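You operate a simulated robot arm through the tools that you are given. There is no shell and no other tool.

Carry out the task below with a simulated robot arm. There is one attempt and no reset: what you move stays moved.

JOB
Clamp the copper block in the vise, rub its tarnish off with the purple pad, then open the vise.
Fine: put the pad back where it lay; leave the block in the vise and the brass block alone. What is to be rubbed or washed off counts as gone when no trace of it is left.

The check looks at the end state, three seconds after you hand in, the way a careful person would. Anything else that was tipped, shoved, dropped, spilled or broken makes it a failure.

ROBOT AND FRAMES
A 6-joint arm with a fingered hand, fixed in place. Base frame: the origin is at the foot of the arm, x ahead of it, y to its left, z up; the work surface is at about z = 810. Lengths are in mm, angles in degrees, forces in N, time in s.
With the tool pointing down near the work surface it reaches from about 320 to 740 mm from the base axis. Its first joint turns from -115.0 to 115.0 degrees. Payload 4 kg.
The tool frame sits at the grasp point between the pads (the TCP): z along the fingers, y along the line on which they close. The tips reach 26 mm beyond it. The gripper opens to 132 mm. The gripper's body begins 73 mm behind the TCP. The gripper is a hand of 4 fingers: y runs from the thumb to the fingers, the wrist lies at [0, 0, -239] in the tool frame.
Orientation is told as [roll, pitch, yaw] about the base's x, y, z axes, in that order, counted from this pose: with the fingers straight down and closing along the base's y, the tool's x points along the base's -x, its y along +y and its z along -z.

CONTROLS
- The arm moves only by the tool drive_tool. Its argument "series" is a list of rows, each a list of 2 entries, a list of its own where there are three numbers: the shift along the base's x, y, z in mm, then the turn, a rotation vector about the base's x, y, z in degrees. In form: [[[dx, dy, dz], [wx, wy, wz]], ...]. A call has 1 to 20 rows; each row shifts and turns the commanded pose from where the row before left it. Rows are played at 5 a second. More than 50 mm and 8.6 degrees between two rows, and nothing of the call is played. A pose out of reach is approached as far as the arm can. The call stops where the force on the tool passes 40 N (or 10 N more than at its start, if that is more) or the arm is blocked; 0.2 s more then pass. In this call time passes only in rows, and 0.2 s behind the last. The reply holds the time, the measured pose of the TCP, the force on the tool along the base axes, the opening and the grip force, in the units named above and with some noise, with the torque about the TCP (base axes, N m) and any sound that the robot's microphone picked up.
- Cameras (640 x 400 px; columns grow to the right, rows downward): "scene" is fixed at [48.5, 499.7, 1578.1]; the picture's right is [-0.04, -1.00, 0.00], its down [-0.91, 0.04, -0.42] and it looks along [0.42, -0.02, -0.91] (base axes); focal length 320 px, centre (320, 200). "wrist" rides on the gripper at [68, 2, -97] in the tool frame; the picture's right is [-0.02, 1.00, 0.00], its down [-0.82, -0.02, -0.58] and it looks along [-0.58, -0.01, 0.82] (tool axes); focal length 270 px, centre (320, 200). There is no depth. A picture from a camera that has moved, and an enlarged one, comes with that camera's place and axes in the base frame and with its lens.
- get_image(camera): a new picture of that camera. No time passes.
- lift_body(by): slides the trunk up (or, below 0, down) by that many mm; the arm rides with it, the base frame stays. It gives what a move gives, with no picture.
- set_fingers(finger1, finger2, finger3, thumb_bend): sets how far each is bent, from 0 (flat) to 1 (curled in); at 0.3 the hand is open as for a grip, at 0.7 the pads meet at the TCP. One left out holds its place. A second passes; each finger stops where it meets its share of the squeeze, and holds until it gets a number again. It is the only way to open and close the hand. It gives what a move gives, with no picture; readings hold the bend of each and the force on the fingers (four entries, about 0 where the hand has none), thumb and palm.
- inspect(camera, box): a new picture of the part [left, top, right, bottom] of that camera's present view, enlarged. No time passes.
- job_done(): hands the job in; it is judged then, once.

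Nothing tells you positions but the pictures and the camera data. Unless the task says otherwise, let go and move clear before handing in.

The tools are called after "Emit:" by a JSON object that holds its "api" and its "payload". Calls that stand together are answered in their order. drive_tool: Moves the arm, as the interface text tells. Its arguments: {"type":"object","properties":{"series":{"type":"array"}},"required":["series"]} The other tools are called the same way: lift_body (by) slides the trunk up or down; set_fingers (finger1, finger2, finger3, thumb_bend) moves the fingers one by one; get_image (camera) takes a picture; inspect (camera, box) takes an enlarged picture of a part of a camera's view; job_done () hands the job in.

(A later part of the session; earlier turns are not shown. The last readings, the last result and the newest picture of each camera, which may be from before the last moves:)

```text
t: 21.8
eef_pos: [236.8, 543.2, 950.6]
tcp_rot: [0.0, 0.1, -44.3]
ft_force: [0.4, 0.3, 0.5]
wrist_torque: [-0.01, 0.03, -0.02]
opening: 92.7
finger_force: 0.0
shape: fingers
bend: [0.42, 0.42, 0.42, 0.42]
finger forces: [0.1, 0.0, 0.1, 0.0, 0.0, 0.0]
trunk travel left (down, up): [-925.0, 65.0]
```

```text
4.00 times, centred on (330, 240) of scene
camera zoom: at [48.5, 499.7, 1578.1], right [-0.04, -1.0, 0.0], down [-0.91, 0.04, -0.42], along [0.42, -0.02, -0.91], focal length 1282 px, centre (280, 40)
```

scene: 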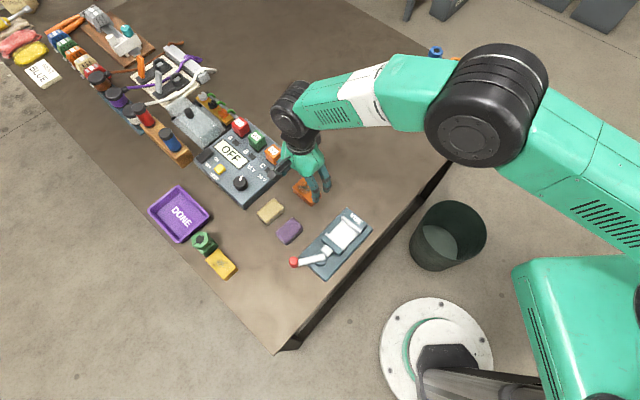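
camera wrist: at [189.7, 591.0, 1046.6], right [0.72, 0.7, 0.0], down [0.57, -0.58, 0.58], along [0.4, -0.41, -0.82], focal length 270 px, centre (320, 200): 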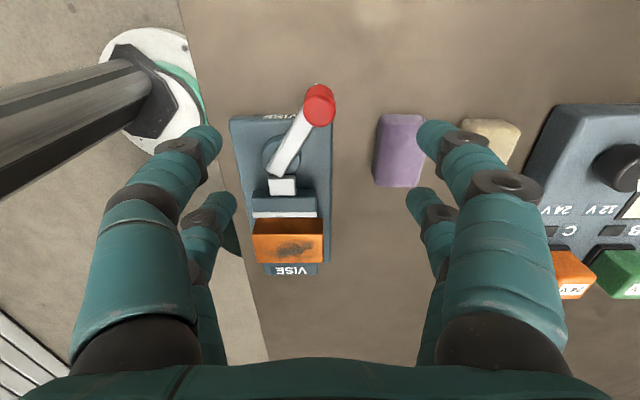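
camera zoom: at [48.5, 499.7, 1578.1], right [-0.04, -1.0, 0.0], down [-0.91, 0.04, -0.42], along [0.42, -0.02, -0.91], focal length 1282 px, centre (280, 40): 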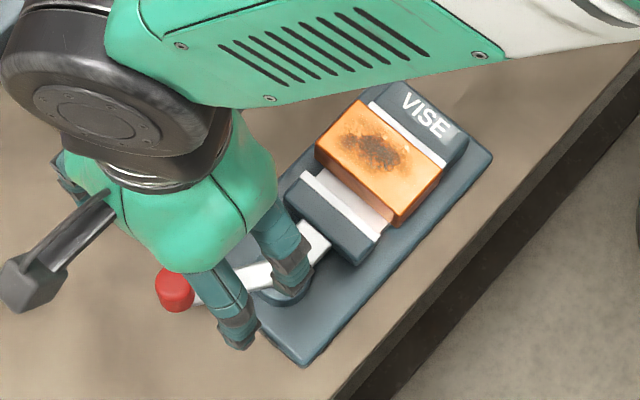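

I place the knob at tool (14, 1), so it's nearly between the near finger pair already. I'll narrow that pair to about 40 mm, shift onto the knob and descend partway.

Emit:
{"api": "set_fingers", "payload": {"finger1": 0.57, "thumb_bend": 0.57}}

Emit:
{"api": "drive_tool", "payload": {"series": [[[3.7, -2.0, 0], [0, 0, 0]], [[0, 0, -15], [0, 0, 0]], [[0, 0, -20], [0, 0, 0]], [[0, 0, -5], [0, 0, 0]]]}}

Emit:
{"api": "get_image", "payload": {"camera": "wrist"}}

Emit:
{"api": "inspect", "payload": {"camera": "wrist", "box": [220, 80, 420, 220]}}

```text
t: 22.8
eef_pos: [237.6, 540.6, 951.0]
tcp_rot: [0.0, 0.0, -44.3]
ft_force: [-0.3, 0.8, -0.3]
wrist_torque: [0.01, -0.01, -0.01]
opening: 46.3
finger_force: 0.0
shape: fingers
bend: [0.56, 0.42, 0.42, 0.56]
finger forces: [0.0, 0.0, 0.1, 0.1, 0.0, 0.0]
trunk travel left (down, up): [-925.0, 65.0]
```

```text
t: 23.8
eef_pos: [242.3, 538.2, 909.5]
tcp_rot: [0.0, 0.1, -44.3]
ft_force: [-1.0, 0.2, 0.9]
wrist_torque: [-0.03, 0.01, -0.04]
opening: 46.1
finger_force: 0.1
shape: fingers
bend: [0.56, 0.42, 0.42, 0.56]
finger forces: [0.0, 0.0, 0.0, 0.0, 0.0, 0.0]
trunk travel left (down, up): [-925.0, 65.0]
```

```text
taken
camera wrist: at [194.2, 587.7, 1006.0], right [0.72, 0.7, 0.0], down [0.57, -0.58, 0.58], along [0.4, -0.41, -0.82], focal length 270 px, centre (320, 200)
```

wrist: 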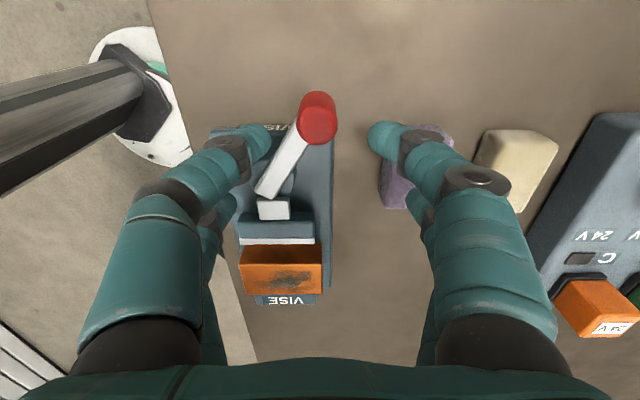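

```text
2.86 times, centred on (320, 150) of wrist
camera zoom: at [194.2, 587.7, 1006.0], right [0.72, 0.7, 0.0], down [0.57, -0.58, 0.58], along [0.4, -0.41, -0.82], focal length 772 px, centre (320, 343)
```

zoom: 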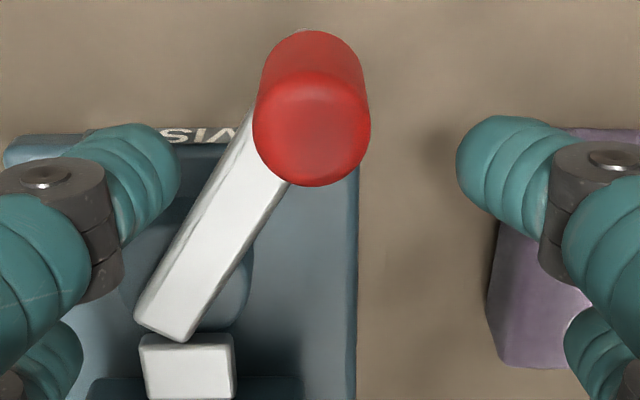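

The knob is centred between the two fingers with about 12 mm clearance each side. I'll lower so the tips straddle it, staying above the lever bar.

Emit:
{"api": "drive_tool", "payload": {"series": [[[-1.4, 1.4, -7], [0, 0, 0]], [[0, 0, -7], [0, 0, 0]], [[0, 0, -7], [0, 0, 0]]]}}

Emit:
{"api": "get_image", "payload": {"camera": "wrist"}}

Emit:
{"api": "inspect", "payload": {"camera": "scene", "box": [270, 210, 360, 290]}}

```text
t: 24.6
eef_pos: [239.3, 539.7, 888.3]
tcp_rot: [-0.1, 0.0, -44.2]
ft_force: [-0.1, 0.3, -0.2]
wrist_torque: [0.0, 0.02, -0.02]
opening: 46.1
finger_force: 0.1
shape: fingers
bend: [0.56, 0.42, 0.42, 0.56]
finger forces: [0.0, 0.1, 0.0, 0.0, 0.1, 0.0]
trunk travel left (down, up): [-925.0, 65.0]
```

```text
taken
camera wrist: at [191.9, 589.0, 984.3], right [0.72, 0.7, 0.0], down [0.57, -0.58, 0.58], along [0.4, -0.41, -0.82], focal length 270 px, centre (320, 200)
```

wrist: 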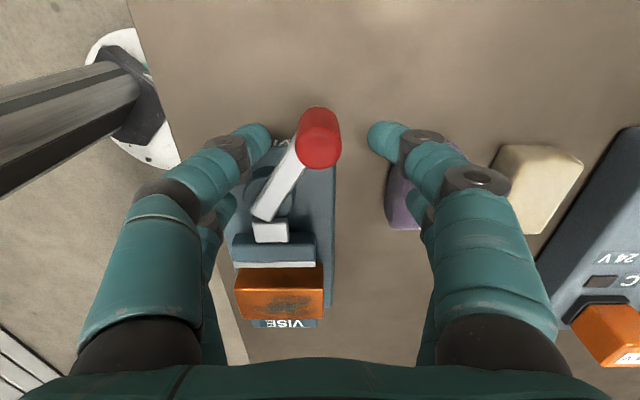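

```text
5.00 times, centred on (315, 250) of scene
camera zoom: at [48.5, 499.7, 1578.1], right [-0.04, -1.0, 0.0], down [-0.91, 0.04, -0.42], along [0.42, -0.02, -0.91], focal length 1603 px, centre (345, -50)
```

zoom: 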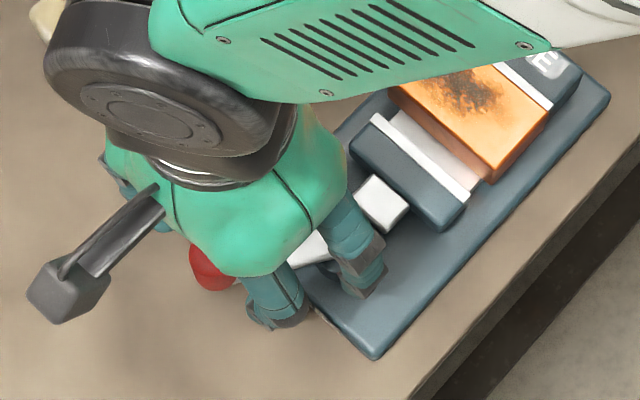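

The knob is caged between thumb and finger1. I'll feel for the turning direction gently, first pushing the knob toward the vise's centre line (counter-clockwise from above).

Emit:
{"api": "drive_tool", "payload": {"series": [[[-3.5, -2.5, 0], [0, 0, 0]], [[-3.5, -2.5, 0], [0, 0, 0]], [[-3.5, -2.5, 0], [0, 0, 0]]]}}

Emit:
{"api": "get_image", "payload": {"camera": "wrist"}}

```text
t: 25.4
eef_pos: [229.9, 532.3, 886.3]
tcp_rot: [-0.1, 0.0, -44.2]
ft_force: [-0.4, 0.5, 0.0]
wrist_torque: [-0.01, 0.03, 0.0]
opening: 45.9
finger_force: 0.0
shape: fingers
bend: [0.56, 0.42, 0.42, 0.56]
finger forces: [0.0, 0.1, 0.0, 0.0, 0.0, 0.0]
trunk travel left (down, up): [-925.0, 65.0]
```

```text
taken
camera wrist: at [181.8, 581.7, 983.8], right [0.72, 0.7, 0.0], down [0.57, -0.58, 0.58], along [0.4, -0.41, -0.82], focal length 270 px, centre (320, 200)
```

wrist: 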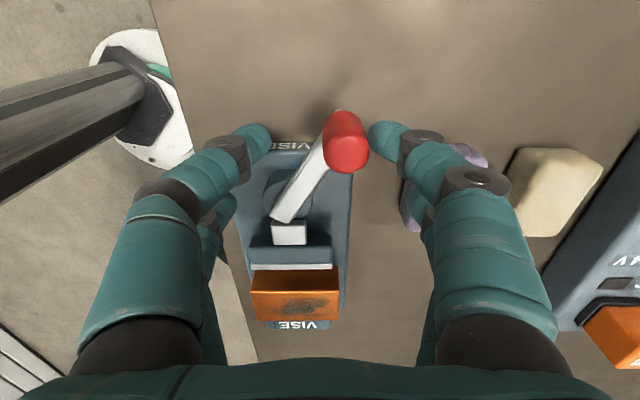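

Finger1 is just about touching the knob. I'll push in small steps and watch the force.

Emit:
{"api": "drive_tool", "payload": {"series": [[[-2.5, -1.2, 0], [0, 0, 0]], [[-2.5, -1.2, 0], [0, 0, 0]]]}}

Emit:
{"api": "inspect", "payload": {"camera": "wrist", "box": [220, 80, 420, 220]}}

```text
t: 26.0
eef_pos: [224.7, 530.6, 887.2]
tcp_rot: [0.0, 0.0, -44.3]
ft_force: [0.6, 1.2, 0.3]
wrist_torque: [-0.02, 0.03, -0.05]
opening: 47.6
finger_force: 0.7
shape: fingers
bend: [0.55, 0.42, 0.42, 0.56]
finger forces: [1.0, 0.0, 0.0, 0.1, 0.1, 0.1]
trunk travel left (down, up): [-925.0, 65.0]
```

```text
2.86 times, centred on (320, 150) of wrist
camera zoom: at [177.1, 579.9, 984.1], right [0.72, 0.7, 0.0], down [0.57, -0.58, 0.58], along [0.4, -0.41, -0.82], focal length 772 px, centre (320, 343)
```

zoom: 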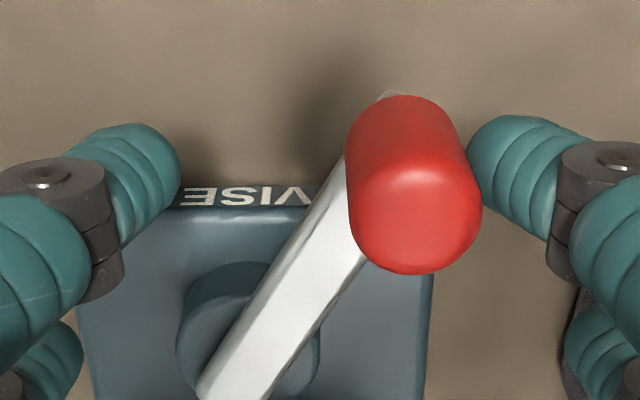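

Touching at about 1 N. Continue pushing along the arc a few millimetres.

Emit:
{"api": "drive_tool", "payload": {"series": [[[-2.9, -0.9, 0], [0, 0, 0]], [[-2.9, -1.0, 0], [0, 0, 0]]]}}

Emit:
{"api": "inspect", "payload": {"camera": "wrist", "box": [220, 80, 420, 220]}}

```text
t: 26.6
eef_pos: [219.7, 526.8, 886.9]
tcp_rot: [0.1, 0.0, -44.2]
ft_force: [0.3, 0.9, 0.5]
wrist_torque: [0.07, 0.0, -0.01]
opening: 48.6
finger_force: 0.7
shape: fingers
bend: [0.54, 0.42, 0.42, 0.56]
finger forces: [1.8, 0.1, 0.0, 0.0, 0.0, 0.0]
trunk travel left (down, up): [-925.0, 65.0]
```

```text
2.86 times, centred on (320, 150) of wrist
camera zoom: at [170.7, 577.6, 983.7], right [0.72, 0.7, 0.0], down [0.57, -0.58, 0.58], along [0.4, -0.41, -0.82], focal length 772 px, centre (320, 343)
```

zoom: 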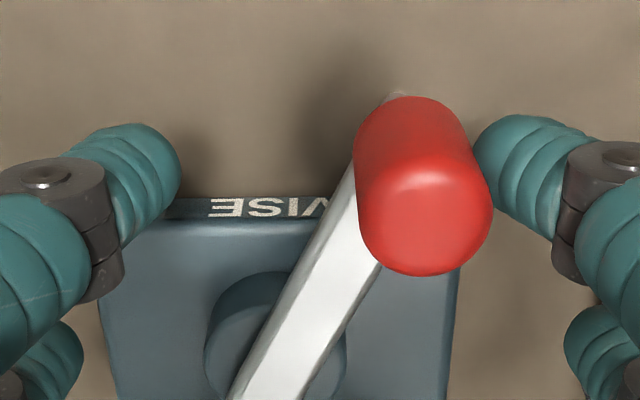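

The knob seems to follow, with little force. I'll keep going a bit further along the arc.

Emit:
{"api": "drive_tool", "payload": {"series": [[[-3.9, -1.4, 0], [0, 0, 0]], [[-3.8, -1.6, 0], [0, 0, 0]], [[-3.7, -1.8, 0], [0, 0, 0]]]}}

Emit:
{"api": "get_image", "payload": {"camera": "wrist"}}

Emit:
{"api": "inspect", "payload": {"camera": "scene", "box": [270, 210, 360, 290]}}

```text
t: 27.4
eef_pos: [208.2, 523.1, 887.9]
tcp_rot: [-0.1, 0.1, -44.2]
ft_force: [-0.2, 0.7, -0.6]
wrist_torque: [0.04, 0.02, 0.02]
opening: 48.5
finger_force: 0.8
shape: fingers
bend: [0.54, 0.42, 0.42, 0.56]
finger forces: [1.2, 0.1, 0.0, 0.1, 0.0, 0.0]
trunk travel left (down, up): [-925.0, 65.0]
```

```text
taken
camera wrist: at [159.8, 572.3, 983.8], right [0.72, 0.7, 0.0], down [0.57, -0.58, 0.58], along [0.4, -0.41, -0.82], focal length 270 px, centre (320, 200)
```

wrist: 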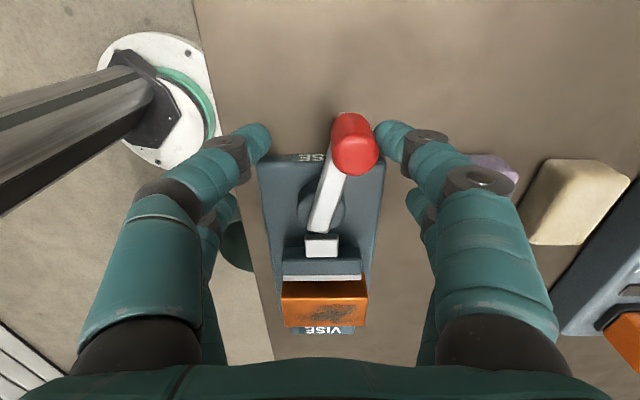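

```text
5.00 times, centred on (315, 250) of scene
camera zoom: at [48.5, 499.7, 1578.1], right [-0.04, -1.0, 0.0], down [-0.91, 0.04, -0.42], along [0.42, -0.02, -0.91], focal length 1603 px, centre (345, -50)
```

zoom: 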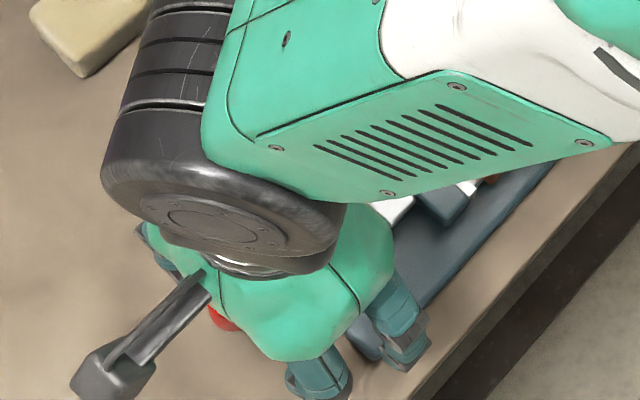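

The lever swings freely this way (now about 121°, from 104°). I'll carry on along the arc toward and past the centre line, watching force and jaw.

Emit:
{"api": "drive_tool", "payload": {"series": [[[-4.0, -2.8, 0], [0, 0, 0]], [[-3.9, -2.9, 0], [0, 0, 0]], [[-4.0, -3.7, 0], [0, 0, 0]], [[-3.8, -4.1, 0], [0, 0, 0]]]}}

Emit:
{"api": "get_image", "payload": {"camera": "wrist"}}

```text
t: 28.4
eef_pos: [191.7, 510.4, 888.1]
tcp_rot: [0.1, -0.1, -44.2]
ft_force: [-0.2, 1.1, -0.2]
wrist_torque: [0.01, 0.01, 0.0]
opening: 47.7
finger_force: 0.3
shape: fingers
bend: [0.55, 0.42, 0.42, 0.56]
finger forces: [0.6, 0.1, 0.1, 0.0, 0.0, 0.0]
trunk travel left (down, up): [-925.0, 65.0]
```

```text
taken
camera wrist: at [143.7, 559.5, 984.4], right [0.72, 0.7, 0.0], down [0.57, -0.58, 0.58], along [0.4, -0.41, -0.82], focal length 270 px, centre (320, 200)
```

wrist: 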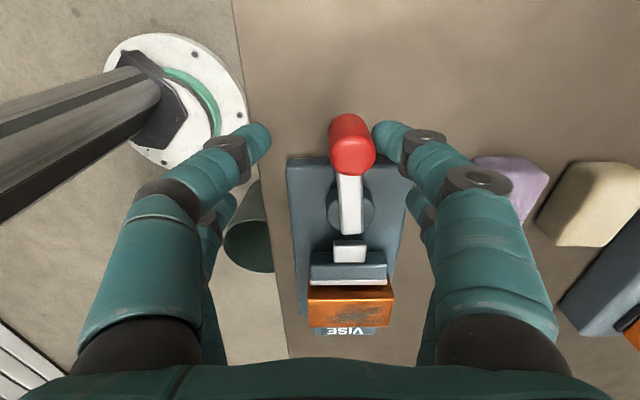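

Emit:
{"api": "inspect", "payload": {"camera": "wrist", "box": [260, 100, 440, 340]}}

```text
1.67 times, centred on (350, 220) of wrist
camera zoom: at [143.7, 559.5, 984.4], right [0.72, 0.7, 0.0], down [0.57, -0.58, 0.58], along [0.4, -0.41, -0.82], focal length 450 px, centre (270, 167)
```

zoom: 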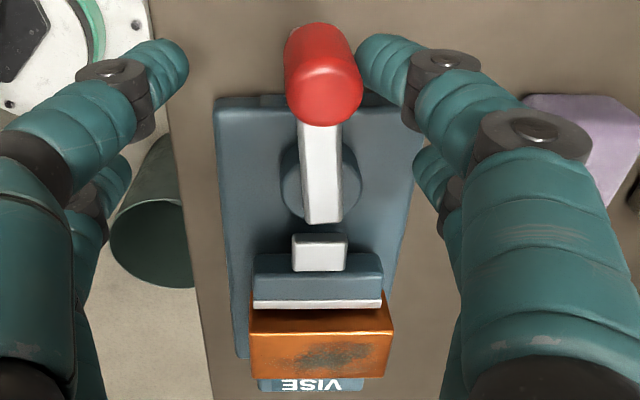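

The jaw has moved up to the block, so this is the closing direction. I'll continue along the arc and watch for resistance.

Emit:
{"api": "drive_tool", "payload": {"series": [[[-3.3, -4.4, 0], [0, 0, 0]], [[-3.1, -4.7, 0], [0, 0, 0]], [[-2.5, -4.9, 0], [0, 0, 0]], [[-2.2, -5.1, 0], [0, 0, 0]]]}}

Emit:
{"api": "inspect", "payload": {"camera": "wrist", "box": [260, 100, 440, 340]}}

```text
t: 29.4
eef_pos: [180.1, 491.6, 889.3]
tcp_rot: [0.0, 0.1, -44.3]
ft_force: [0.1, 0.4, -0.5]
wrist_torque: [0.01, -0.02, 0.04]
opening: 46.2
finger_force: 0.0
shape: fingers
bend: [0.56, 0.42, 0.42, 0.56]
finger forces: [0.0, 0.1, 0.1, 0.0, 0.1, 0.0]
trunk travel left (down, up): [-925.0, 65.0]
```

```text
1.67 times, centred on (350, 220) of wrist
camera zoom: at [132.5, 540.6, 985.5], right [0.72, 0.7, 0.0], down [0.57, -0.58, 0.58], along [0.4, -0.41, -0.82], focal length 450 px, centre (270, 167)
```

zoom: 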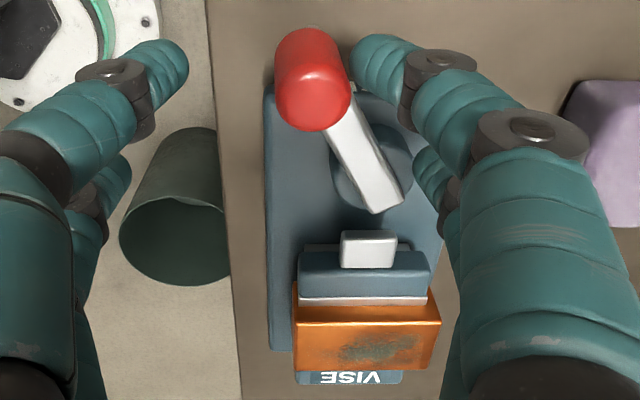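

The jaw is up against the block and the lever is about 28° past centre. I'll push on in small steps until the lever reaches its stop.

Emit:
{"api": "drive_tool", "payload": {"series": [[[-0.8, -3.0, 0], [0, 0, 0]], [[-0.6, -3.0, 0], [0, 0, 0]]]}}

Emit:
{"api": "inspect", "payload": {"camera": "wrist", "box": [260, 100, 440, 340]}}

```text
t: 30.0
eef_pos: [179.8, 485.8, 887.7]
tcp_rot: [0.0, 0.0, -44.2]
ft_force: [0.5, 2.0, 0.4]
wrist_torque: [0.08, 0.01, -0.03]
opening: 47.4
finger_force: 1.0
shape: fingers
bend: [0.55, 0.42, 0.42, 0.56]
finger forces: [1.2, 0.0, 0.0, 0.0, 0.0, 0.0]
trunk travel left (down, up): [-925.0, 65.0]
```

```text
1.67 times, centred on (350, 220) of wrist
camera zoom: at [131.7, 535.7, 985.2], right [0.72, 0.7, 0.0], down [0.57, -0.58, 0.58], along [0.4, -0.41, -0.82], focal length 450 px, centre (270, 167)
```

zoom: 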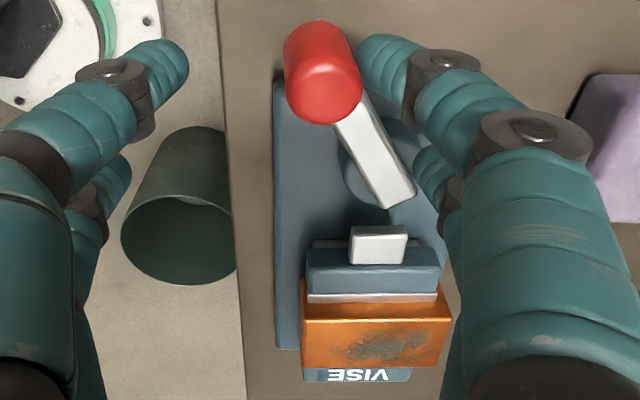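

Contact again at about 2 N. A little further to confirm the stop.

Emit:
{"api": "drive_tool", "payload": {"series": [[[-0.5, -2.5, 0], [0, 0, 0]], [[-0.5, -2.5, 0], [0, 0, 0]]]}}

Emit:
{"api": "inspect", "payload": {"camera": "wrist", "box": [260, 100, 440, 340]}}

```text
t: 30.6
eef_pos: [179.1, 479.6, 888.3]
tcp_rot: [0.1, 0.0, -44.2]
ft_force: [0.5, 3.5, 1.0]
wrist_torque: [0.06, 0.0, -0.01]
opening: 50.6
finger_force: 1.5
shape: fingers
bend: [0.53, 0.42, 0.42, 0.56]
finger forces: [2.7, 0.0, 0.0, 0.1, 0.0, 0.0]
trunk travel left (down, up): [-925.0, 65.0]
```

```text
1.67 times, centred on (350, 220) of wrist
camera zoom: at [130.8, 529.4, 984.1], right [0.72, 0.7, 0.0], down [0.57, -0.58, 0.58], along [0.4, -0.41, -0.82], focal length 450 px, centre (270, 167)
```

zoom: 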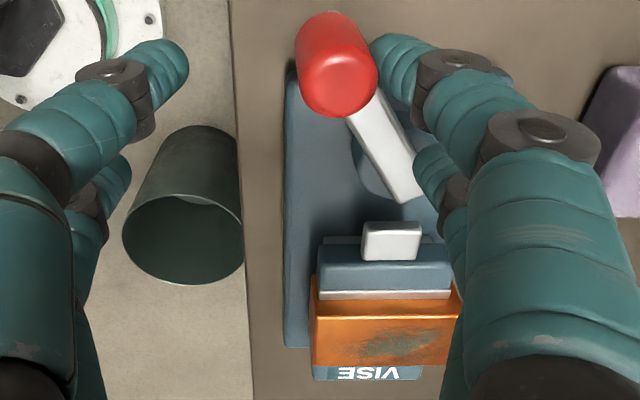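

The finger flexes while the lever looks still. I'll press a bit harder to make sure it's really at its end stop.

Emit:
{"api": "drive_tool", "payload": {"series": [[[-0.3, -3, 0], [0, 0, 0]], [[-0.2, -3, 0], [0, 0, 0]], [[0, -2, 0], [0, 0, 0]]]}}

Emit:
{"api": "get_image", "payload": {"camera": "wrist"}}

Emit:
{"api": "inspect", "payload": {"camera": "wrist", "box": [260, 100, 440, 340]}}

```text
t: 31.4
eef_pos: [177.8, 473.3, 889.2]
tcp_rot: [0.0, 0.0, -44.2]
ft_force: [1.3, 4.6, -1.2]
wrist_torque: [0.06, -0.08, -0.02]
opening: 55.1
finger_force: 1.5
shape: fingers
bend: [0.51, 0.42, 0.42, 0.56]
finger forces: [4.0, 0.0, 0.0, 0.0, 0.0, 0.0]
trunk travel left (down, up): [-925.0, 65.0]
```

```text
taken
camera wrist: at [130.0, 522.0, 985.2], right [0.72, 0.7, 0.0], down [0.57, -0.58, 0.58], along [0.4, -0.41, -0.82], focal length 270 px, centre (320, 200)
```

wrist: 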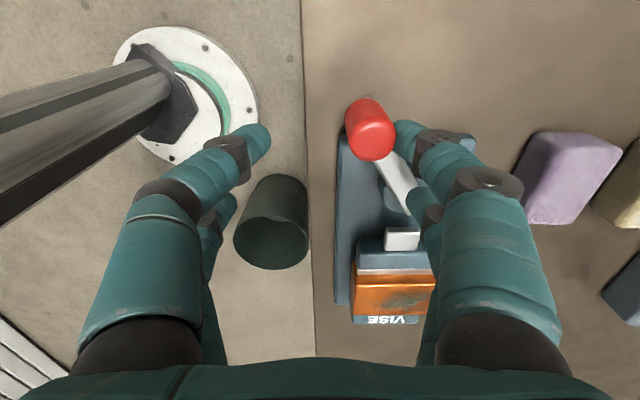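

```text
1.67 times, centred on (350, 220) of wrist
camera zoom: at [130.0, 522.0, 985.2], right [0.72, 0.7, 0.0], down [0.57, -0.58, 0.58], along [0.4, -0.41, -0.82], focal length 450 px, centre (270, 167)
```

zoom: 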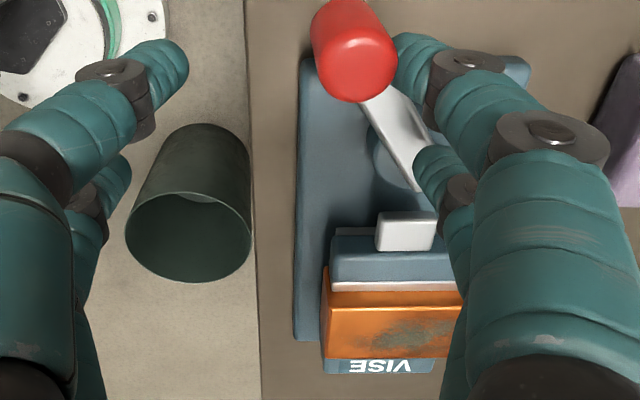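

The lever doesn't move under 4 N, so it's at its closed stop. I'll back off, lift clear and check the clamp from both cameras.

Emit:
{"api": "drive_tool", "payload": {"series": [[[0.5, 6, 0], [0, 0, 0]], [[1, 8, 0], [0, 0, 0]], [[0, 0, 15], [0, 0, 0]], [[0, 0, 20], [0, 0, 0]], [[0, 0, 30], [0, 0, 0]]]}}

Emit:
{"api": "get_image", "payload": {"camera": "wrist"}}

Emit:
{"api": "inspect", "payload": {"camera": "wrist", "box": [260, 100, 440, 300]}}

```text
t: 32.6
eef_pos: [180.2, 485.2, 953.5]
tcp_rot: [0.0, 0.0, -44.2]
ft_force: [-1.4, 0.8, 0.4]
wrist_torque: [-0.03, 0.01, 0.0]
opening: 46.1
finger_force: 0.0
shape: fingers
bend: [0.56, 0.42, 0.42, 0.56]
finger forces: [0.0, 0.1, 0.0, 0.0, 0.0, 0.0]
trunk travel left (down, up): [-925.0, 65.0]
```

```text
taken
camera wrist: at [132.3, 534.4, 1049.7], right [0.72, 0.7, 0.0], down [0.57, -0.58, 0.58], along [0.4, -0.41, -0.82], focal length 270 px, centre (320, 200)
```

wrist: 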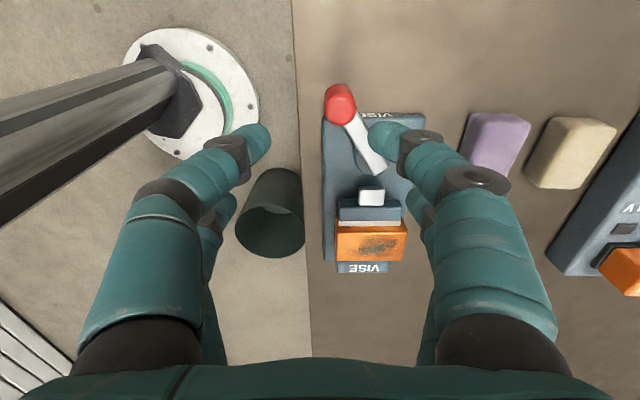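

```text
2.00 times, centred on (350, 200) of wrist
camera zoom: at [132.3, 534.4, 1049.7], right [0.72, 0.7, 0.0], down [0.57, -0.58, 0.58], along [0.4, -0.41, -0.82], focal length 541 px, centre (260, 200)
```

zoom: 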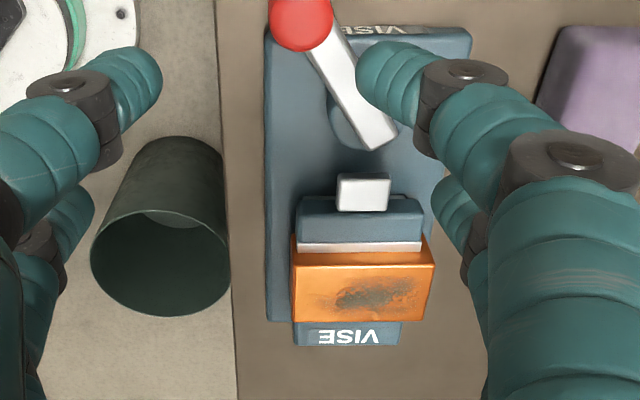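

The jaw is tight against the block. Next is the purple pad, near (311, 565); I'll move over it with fingers opened and measure its pose.

Emit:
{"api": "drive_tool", "payload": {"series": [[[32, 20, 0], [0, 0, 0]], [[33, 20, 0], [0, 0, 0]], [[33, 20, 0], [0, 0, 0]], [[33, 20, 0], [0, 0, 0]]]}}

Emit:
{"api": "set_fingers", "payload": {"finger1": 0.45, "finger2": 0.45, "finger3": 0.45, "thumb_bend": 0.45}}

Emit:
{"api": "get_image", "payload": {"camera": "wrist"}}

Emit:
{"api": "inspect", "payload": {"camera": "wrist", "box": [250, 50, 390, 170]}}

Emit:
{"api": "inspect", "payload": {"camera": "scene", "box": [270, 190, 390, 290]}}

```text
t: 33.6
eef_pos: [310.4, 568.3, 952.5]
tcp_rot: [0.0, 0.0, -44.3]
ft_force: [1.3, -0.4, -0.7]
wrist_torque: [0.0, 0.02, 0.0]
opening: 45.9
finger_force: 0.0
shape: fingers
bend: [0.56, 0.42, 0.42, 0.56]
finger forces: [0.0, 0.1, 0.0, 0.0, 0.0, 0.1]
trunk travel left (down, up): [-925.0, 65.0]
```

```text
t: 34.6
eef_pos: [310.0, 567.7, 953.5]
tcp_rot: [-0.1, 0.0, -44.2]
ft_force: [-0.2, 0.4, -0.4]
wrist_torque: [0.01, 0.02, 0.02]
opening: 82.3
finger_force: 0.1
shape: fingers
bend: [0.45, 0.45, 0.45, 0.45]
finger forces: [0.0, 0.0, 0.1, 0.0, 0.0, 0.0]
trunk travel left (down, up): [-925.0, 65.0]
```

```text
taken
camera wrist: at [261.7, 617.1, 1049.8], right [0.72, 0.7, 0.0], down [0.57, -0.58, 0.58], along [0.4, -0.41, -0.82], focal length 270 px, centre (320, 200)
```

wrist: 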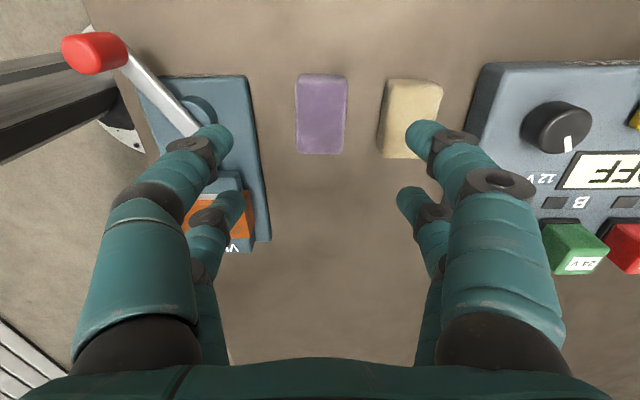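

```text
3.33 times, centred on (320, 110) of wrist
camera zoom: at [261.7, 617.1, 1049.8], right [0.72, 0.7, 0.0], down [0.57, -0.58, 0.58], along [0.4, -0.41, -0.82], focal length 901 px, centre (320, 500)
```

zoom: 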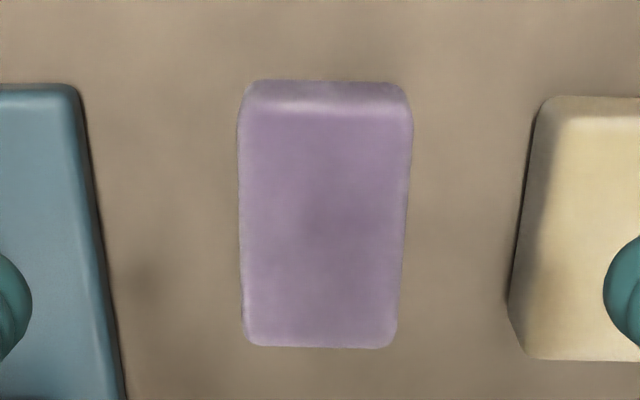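

```text
4.00 times, centred on (330, 240) of scene
camera zoom: at [48.5, 499.7, 1578.1], right [-0.04, -1.0, 0.0], down [-0.91, 0.04, -0.42], along [0.42, -0.02, -0.91], focal length 1282 px, centre (280, 40)
```

zoom: 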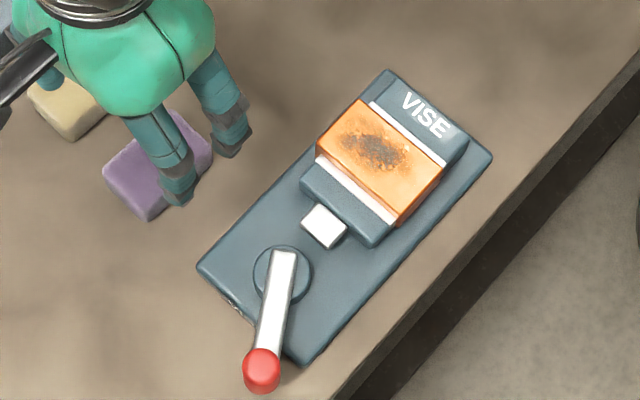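

The scene view shows the block squarely clamped on both sides. The purple pad is about 59 × 38 mm, centred near (315.6, 564.7) and turned about -2.6° from the hand; I'll align and set a 60 mm opening so the fingers miss the beige pad and the vise.

Emit:
{"api": "set_fingers", "payload": {"finger1": 0.52, "finger2": 0.52, "finger3": 0.52, "thumb_bend": 0.52}}

Emit:
{"api": "drive_tool", "payload": {"series": [[[5.6, -3.0, 0], [0, 0, -2.6]], [[0, 0, -20], [0, 0, 0]], [[0, 0, -20], [0, 0, 0]], [[0, 0, -15], [0, 0, 0]], [[0, 0, 0], [0, 0, 0]]]}}

Emit:
{"api": "get_image", "payload": {"camera": "wrist"}}

Emit:
{"api": "inspect", "payload": {"camera": "wrist", "box": [220, 50, 420, 210]}}

```text
t: 35.6
eef_pos: [307.7, 567.5, 953.7]
tcp_rot: [0.1, 0.0, -44.4]
ft_force: [0.1, 0.0, -0.1]
wrist_torque: [-0.02, 0.04, 0.02]
opening: 59.4
finger_force: 0.0
shape: fingers
bend: [0.52, 0.52, 0.52, 0.52]
finger forces: [0.0, 0.0, 0.0, 0.0, 0.0, 0.0]
trunk travel left (down, up): [-925.0, 65.0]
```

```text
t: 36.8
eef_pos: [315.6, 563.0, 897.5]
tcp_rot: [0.0, 0.0, -47.0]
ft_force: [0.2, 0.7, -0.5]
wrist_torque: [0.02, 0.03, -0.01]
opening: 59.7
finger_force: 0.2
shape: fingers
bend: [0.52, 0.52, 0.52, 0.52]
finger forces: [0.0, 0.1, 0.1, 0.0, 0.0, 0.0]
trunk travel left (down, up): [-925.0, 65.0]
```

```text
taken
camera wrist: at [270.5, 615.1, 994.0], right [0.75, 0.67, 0.0], down [0.54, -0.61, 0.58], along [0.38, -0.43, -0.82], focal length 270 px, centre (320, 200)
```

wrist: 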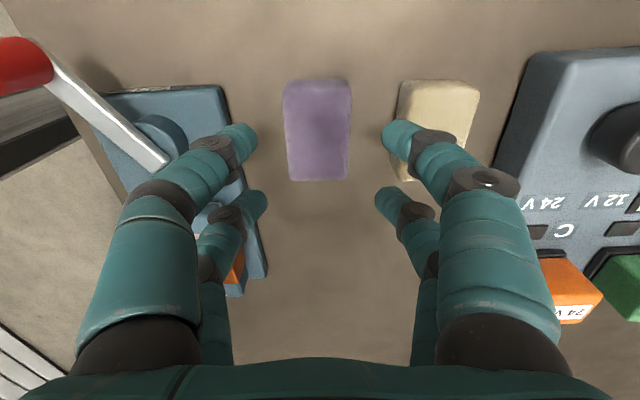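

```text
2.50 times, centred on (320, 130) of wrist
camera zoom: at [270.5, 615.1, 994.0], right [0.75, 0.67, 0.0], down [0.54, -0.61, 0.58], along [0.38, -0.43, -0.82], focal length 676 px, centre (320, 375)
```

zoom: 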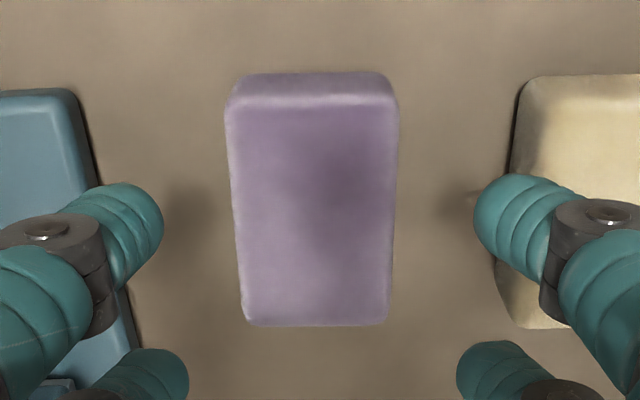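

The pad is centred within 1–2 mm. I'll trim the yaw by 1° and descend in stages.

Emit:
{"api": "drive_tool", "payload": {"series": [[[0, 0, -10], [0, 0, -1.0]], [[0, 0, -15], [0, 0, 0]], [[0, 0, -12], [0, 0, 0]], [[0, 0, 0], [0, 0, 0]]]}}

Emit:
{"api": "get_image", "payload": {"camera": "wrist"}}

Emit:
{"api": "inspect", "payload": {"camera": "scene", "box": [250, 180, 350, 260]}}

```text
t: 37.8
eef_pos: [315.6, 561.6, 860.9]
tcp_rot: [0.0, 0.0, -47.9]
ft_force: [-0.1, 0.1, 0.5]
wrist_torque: [0.04, 0.02, 0.03]
opening: 59.7
finger_force: 0.1
shape: fingers
bend: [0.52, 0.52, 0.52, 0.52]
finger forces: [0.1, 0.0, 0.0, 0.0, 0.1, 0.1]
trunk travel left (down, up): [-925.0, 65.0]
```

```text
taken
camera wrist: at [270.8, 614.4, 957.2], right [0.76, 0.65, 0.0], down [0.53, -0.62, 0.58], along [0.38, -0.44, -0.82], focal length 270 px, centre (320, 200)
```

wrist: 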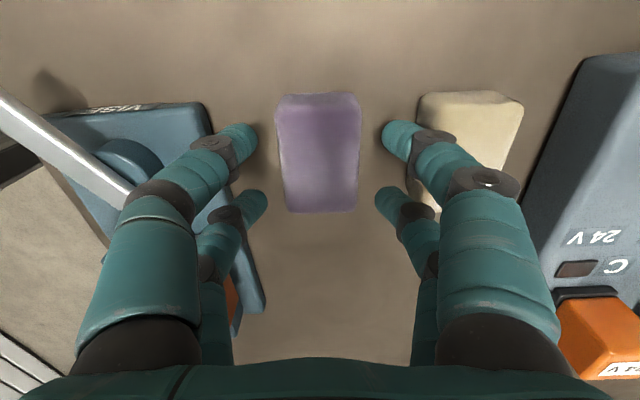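

```text
5.00 times, centred on (300, 220) of scene
camera zoom: at [48.5, 499.7, 1578.1], right [-0.04, -1.0, 0.0], down [-0.91, 0.04, -0.42], along [0.42, -0.02, -0.91], focal length 1603 px, centre (420, 100)
```

zoom: 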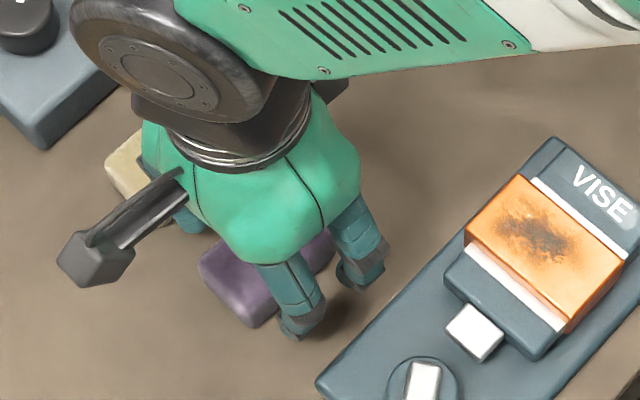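

Clear on both sides, though a slightly narrower opening gives more room by the beige pad. I'll tighten to about 54 mm and lower to grasp height.

Emit:
{"api": "set_fingers", "payload": {"finger1": 0.54, "finger2": 0.54, "finger3": 0.54, "thumb_bend": 0.54}}

Emit:
{"api": "drive_tool", "payload": {"series": [[[0, 0, -6], [0, 0, 0]], [[0, 0, -6], [0, 0, 0]], [[0, 0, -5], [0, 0, 0]], [[0, 0, 0], [0, 0, 0]]]}}

Emit:
{"api": "get_image", "payload": {"camera": "wrist"}}

Emit:
{"api": "inspect", "payload": {"camera": "wrist", "box": [220, 60, 420, 240]}}

```text
t: 38.8
eef_pos: [314.3, 560.7, 861.4]
tcp_rot: [-0.1, 0.0, -47.9]
ft_force: [-0.5, -0.4, 0.1]
wrist_torque: [0.02, 0.01, -0.05]
opening: 53.2
finger_force: 0.2
shape: fingers
bend: [0.54, 0.54, 0.54, 0.54]
finger forces: [0.0, 0.0, 0.0, 0.0, 0.0, 0.0]
trunk travel left (down, up): [-925.0, 65.0]
```

```text
t: 39.8
eef_pos: [316.3, 564.2, 843.8]
tcp_rot: [0.0, -0.2, -47.8]
ft_force: [-0.3, 0.4, -0.4]
wrist_torque: [0.0, 0.02, 0.01]
opening: 52.7
finger_force: 0.6
shape: fingers
bend: [0.54, 0.54, 0.54, 0.54]
finger forces: [0.1, 0.0, 0.0, 0.0, 0.1, 0.0]
trunk travel left (down, up): [-925.0, 65.0]
```

```text
taken
camera wrist: at [271.6, 615.6, 940.5], right [0.76, 0.65, 0.0], down [0.53, -0.62, 0.58], along [0.38, -0.44, -0.82], focal length 270 px, centre (320, 200)
```

wrist: 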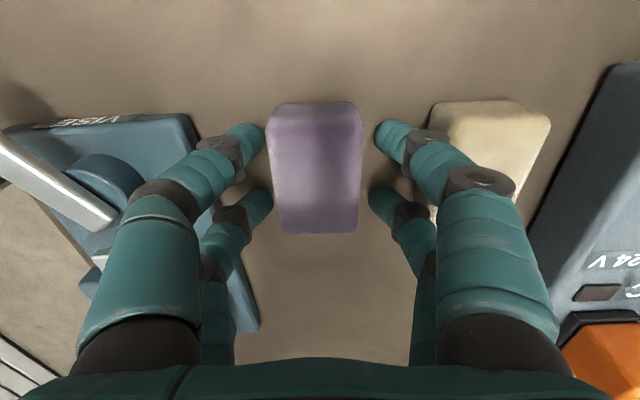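

```text
2.22 times, centred on (320, 150) of wrist
camera zoom: at [271.6, 615.6, 940.5], right [0.76, 0.65, 0.0], down [0.53, -0.62, 0.58], along [0.38, -0.44, -0.82], focal length 601 px, centre (320, 311)
```

zoom: 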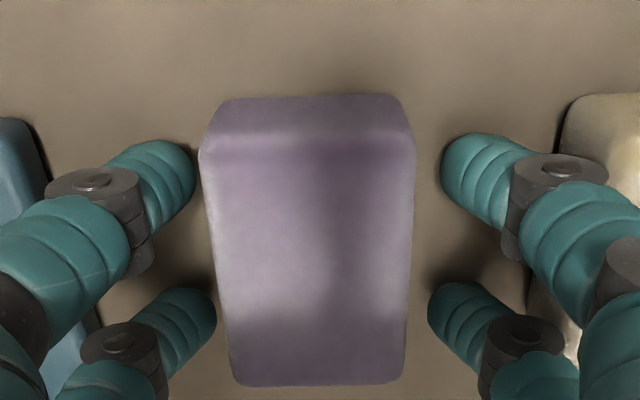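

The pad is a couple of millimetres toward the thumb side; I'll centre on it and close all four fingers.

Emit:
{"api": "drive_tool", "payload": {"series": [[[-1.3, -1.2, 0], [0, 0, 0]], [[0, 0, 0], [0, 0, 0]]]}}

Emit:
{"api": "set_fingers", "payload": {"finger1": 0.58, "finger2": 0.58, "finger3": 0.58, "thumb_bend": 0.58}}

Emit:
{"api": "inspect", "payload": {"camera": "wrist", "box": [220, 60, 420, 240]}}

```text
t: 40.4
eef_pos: [315.6, 561.0, 844.3]
tcp_rot: [0.0, 0.0, -47.9]
ft_force: [0.1, 0.2, -0.9]
wrist_torque: [0.0, 0.05, -0.04]
opening: 52.6
finger_force: 0.0
shape: fingers
bend: [0.54, 0.54, 0.54, 0.54]
finger forces: [0.0, 0.0, 0.0, 0.0, 0.0, 0.1]
trunk travel left (down, up): [-925.0, 65.0]
```

```text
t: 41.4
eef_pos: [314.6, 561.5, 843.4]
tcp_rot: [0.0, -0.1, -47.8]
ft_force: [0.4, -0.2, -0.4]
wrist_torque: [0.01, -0.01, 0.01]
opening: 43.0
finger_force: 0.1
shape: fingers
bend: [0.57, 0.57, 0.57, 0.57]
finger forces: [0.0, 0.0, 0.1, 0.0, 0.0, 0.0]
trunk travel left (down, up): [-925.0, 65.0]
```

```text
2.22 times, centred on (320, 150) of wrist
camera zoom: at [270.4, 614.3, 940.8], right [0.76, 0.65, 0.0], down [0.53, -0.62, 0.58], along [0.38, -0.44, -0.82], focal length 601 px, centre (320, 311)
```

zoom: 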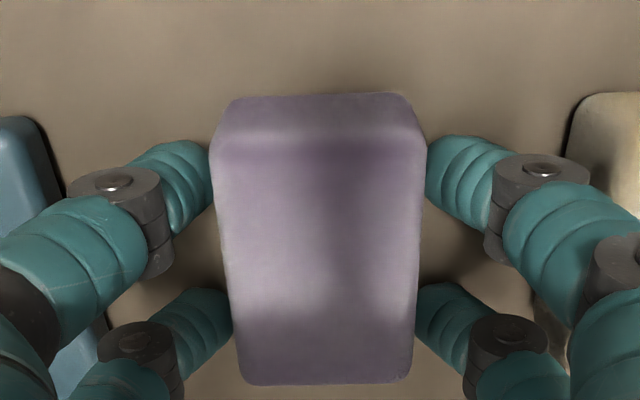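

All four fingertips are at the pad's sides. Now the squeeze.

Emit:
{"api": "set_fingers", "payload": {"finger1": 0.68, "finger2": 0.68, "finger3": 0.68, "thumb_bend": 0.68}}

Emit:
{"api": "get_image", "payload": {"camera": "wrist"}}

Emit:
{"api": "inspect", "payload": {"camera": "wrist", "box": [220, 60, 420, 240]}}

```text
t: 42.4
eef_pos: [316.4, 561.1, 843.1]
tcp_rot: [-0.1, 0.0, -47.8]
ft_force: [-0.8, 0.0, 0.4]
wrist_torque: [-0.02, 0.02, 0.01]
opening: 35.7
finger_force: 15.1
shape: fingers
bend: [0.58, 0.59, 0.6, 0.63]
finger forces: [7.8, 7.5, 6.0, 0.0, 9.2, 0.0]
trunk travel left (down, up): [-925.0, 65.0]
```

```text
taken
camera wrist: at [270.4, 614.3, 940.7], right [0.76, 0.65, 0.0], down [0.53, -0.62, 0.58], along [0.38, -0.44, -0.82], focal length 270 px, centre (320, 200)
```

wrist: 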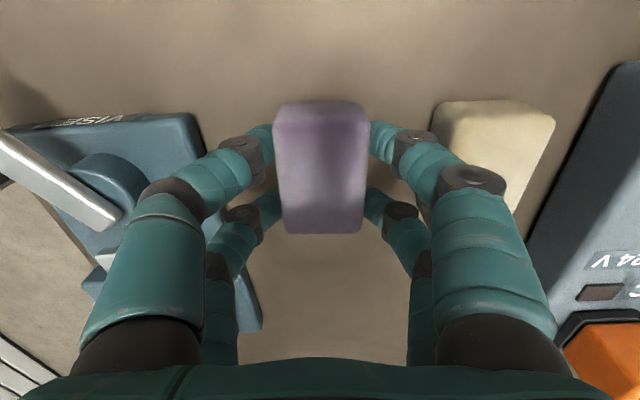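

```text
2.22 times, centred on (320, 150) of wrist
camera zoom: at [270.4, 614.3, 940.7], right [0.76, 0.65, 0.0], down [0.53, -0.62, 0.58], along [0.38, -0.44, -0.82], focal length 601 px, centre (320, 311)
```

zoom: 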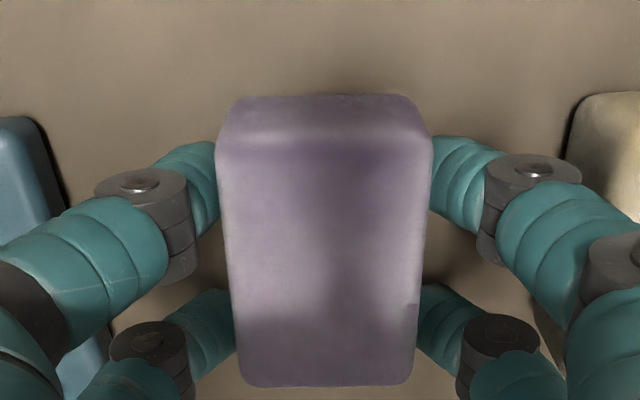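

The pad is gripped with 6–9 N per finger. I'll lift it and carry it over the clamped block, turning back to the block's yaw.

Emit:
{"api": "drive_tool", "payload": {"series": [[[0, 0, 12], [0, 0, 0]], [[0, 0, 20], [0, 0, 0]], [[0, 0, 25], [0, 0, 0]], [[0, 0, 25], [0, 0, 0]], [[-2.5, -26.5, 0], [0, 0, 0.8]], [[-2.5, -26.5, 0], [0, 0, 0.8]], [[-2.5, -26.5, 0], [0, 0, 0.8]], [[-2.5, -26.5, 0], [0, 0, 0.8]], [[-2.5, -26.0, 0], [0, 0, 0.4]], [[0, 0, 0], [0, 0, 0]]]}}

Emit:
{"api": "get_image", "payload": {"camera": "wrist"}}

Emit:
{"api": "inspect", "payload": {"camera": "scene", "box": [270, 170, 390, 290]}}

```text
t: 44.6
eef_pos: [302.3, 428.6, 925.0]
tcp_rot: [0.0, 0.0, -44.2]
ft_force: [0.1, 0.2, 0.0]
wrist_torque: [-0.01, -0.02, 0.01]
opening: 35.8
finger_force: 15.5
shape: fingers
bend: [0.58, 0.59, 0.6, 0.63]
finger forces: [7.8, 7.1, 6.0, 0.0, 9.0, 0.0]
trunk travel left (down, up): [-925.0, 65.0]
```

```text
taken
camera wrist: at [254.3, 478.6, 1022.2], right [0.72, 0.7, 0.0], down [0.57, -0.58, 0.58], along [0.4, -0.41, -0.82], focal length 270 px, centre (320, 200)
```

wrist: 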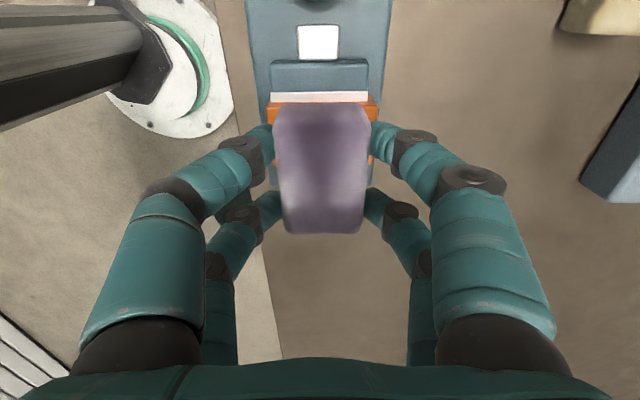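

```text
3.33 times, centred on (330, 230) of scene
camera zoom: at [48.5, 499.7, 1578.1], right [-0.04, -1.0, 0.0], down [-0.91, 0.04, -0.42], along [0.42, -0.02, -0.91], focal length 1068 px, centre (287, 100)
```

zoom: 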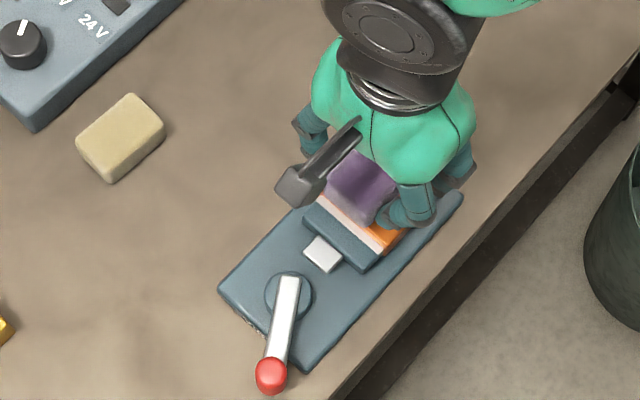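

The pad is held right above the block. I'll lower it onto the copper and feel for contact.

Emit:
{"api": "drive_tool", "payload": {"series": [[[0, 2, -12], [0, 0, 0]], [[0, 0, -10], [0, 0, 0]], [[0, 0, -5], [0, 0, 0]], [[0, 0, -2], [0, 0, 0]], [[0, 0, 0], [0, 0, 0]]]}}

Emit:
{"api": "get_image", "payload": {"camera": "wrist"}}

```text
t: 45.8
eef_pos: [302.3, 431.7, 896.1]
tcp_rot: [0.0, 0.1, -44.2]
ft_force: [-0.1, -0.1, 0.5]
wrist_torque: [0.0, -0.03, 0.0]
opening: 36.2
finger_force: 15.2
shape: fingers
bend: [0.58, 0.59, 0.6, 0.63]
finger forces: [7.7, 7.3, 6.0, 0.0, 9.0, 0.1]
trunk travel left (down, up): [-925.0, 65.0]
```

```text
taken
camera wrist: at [254.2, 481.5, 992.5], right [0.72, 0.7, 0.0], down [0.57, -0.58, 0.58], along [0.4, -0.41, -0.82], focal length 270 px, centre (320, 200)
```

wrist: 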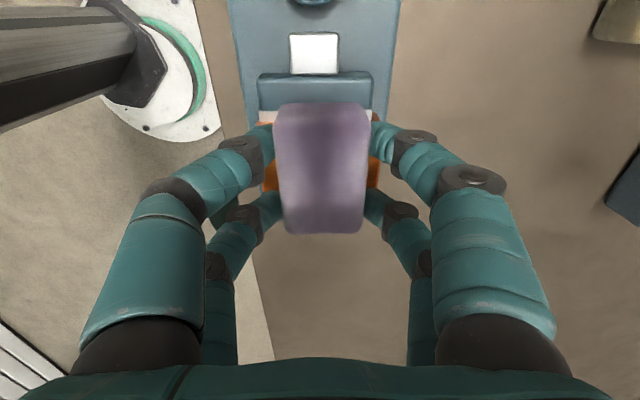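

Emit:
{"api": "drive_tool", "payload": {"series": [[[0, 0, -1.5], [0, 0, 0]], [[0, 0, -1.5], [0, 0, 0]], [[0, 0, 0], [0, 0, 0]]]}}

```text
t: 46.6
eef_pos: [301.2, 431.3, 892.7]
tcp_rot: [0.0, -0.1, -44.3]
ft_force: [0.4, 0.8, -0.5]
wrist_torque: [0.01, 0.0, 0.01]
opening: 35.8
finger_force: 14.8
shape: fingers
bend: [0.58, 0.59, 0.6, 0.63]
finger forces: [7.9, 7.2, 6.0, 0.0, 9.1, 0.0]
trunk travel left (down, up): [-925.0, 65.0]
```

The pad isn't touching yet at z 892.7; I'll go down another couple of millimetres.

Emit:
{"api": "drive_tool", "payload": {"series": [[[0, 0, -1.5], [0, 0, 0]], [[0, 0, -1.5], [0, 0, 0]], [[0, 0, 0], [0, 0, 0]]]}}

```text
t: 47.4
eef_pos: [301.8, 431.4, 891.5]
tcp_rot: [0.2, 0.0, -44.2]
ft_force: [1.1, -2.1, 16.3]
wrist_torque: [0.02, 0.0, -0.02]
opening: 35.5
finger_force: 18.2
shape: fingers
bend: [0.6, 0.6, 0.61, 0.64]
finger forces: [8.9, 8.6, 7.1, 0.1, 10.6, 0.1]
trunk travel left (down, up): [-925.0, 65.0]
```

Contact at 16 N. I'll ease up slightly and start rubbing along the block's length with gentle strokes.

Emit:
{"api": "drive_tool", "payload": {"series": [[[0, 0, 0.7], [0, 0, 0]], [[3.5, 3.6, 0], [0, 0, 0]], [[3.5, 3.6, 0], [0, 0, 0]], [[-3.5, -3.6, 0], [0, 0, 0]], [[-3.5, -3.6, 0], [0, 0, 0]], [[-3.5, -3.6, 0], [0, 0, 0]], [[-3.5, -3.6, 0], [0, 0, 0]], [[3.5, 3.6, 0], [0, 0, 0]], [[3.5, 3.6, 0], [0, 0, 0]]]}}

Emit:
{"api": "get_image", "payload": {"camera": "wrist"}}

```text
t: 49.4
eef_pos: [301.9, 429.6, 891.8]
tcp_rot: [-0.1, 0.0, -44.3]
ft_force: [-2.7, -2.1, 8.2]
wrist_torque: [-0.02, 0.12, -0.01]
opening: 35.6
finger_force: 16.9
shape: fingers
bend: [0.6, 0.61, 0.61, 0.64]
finger forces: [7.6, 7.4, 7.6, 0.1, 11.2, 0.0]
trunk travel left (down, up): [-925.0, 65.0]
```

```text
taken
camera wrist: at [254.1, 479.4, 988.8], right [0.72, 0.7, 0.0], down [0.57, -0.58, 0.58], along [0.4, -0.41, -0.82], focal length 270 px, centre (320, 200)
```

wrist: 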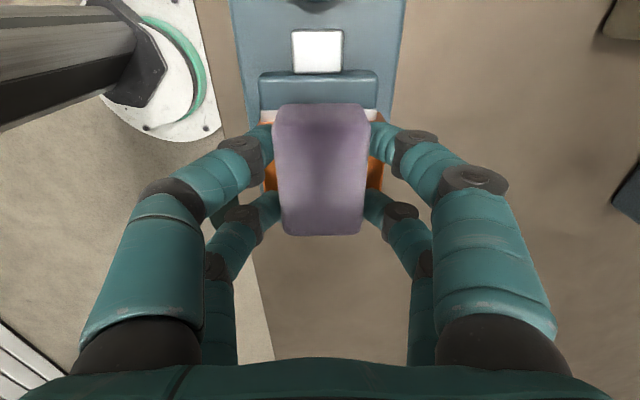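

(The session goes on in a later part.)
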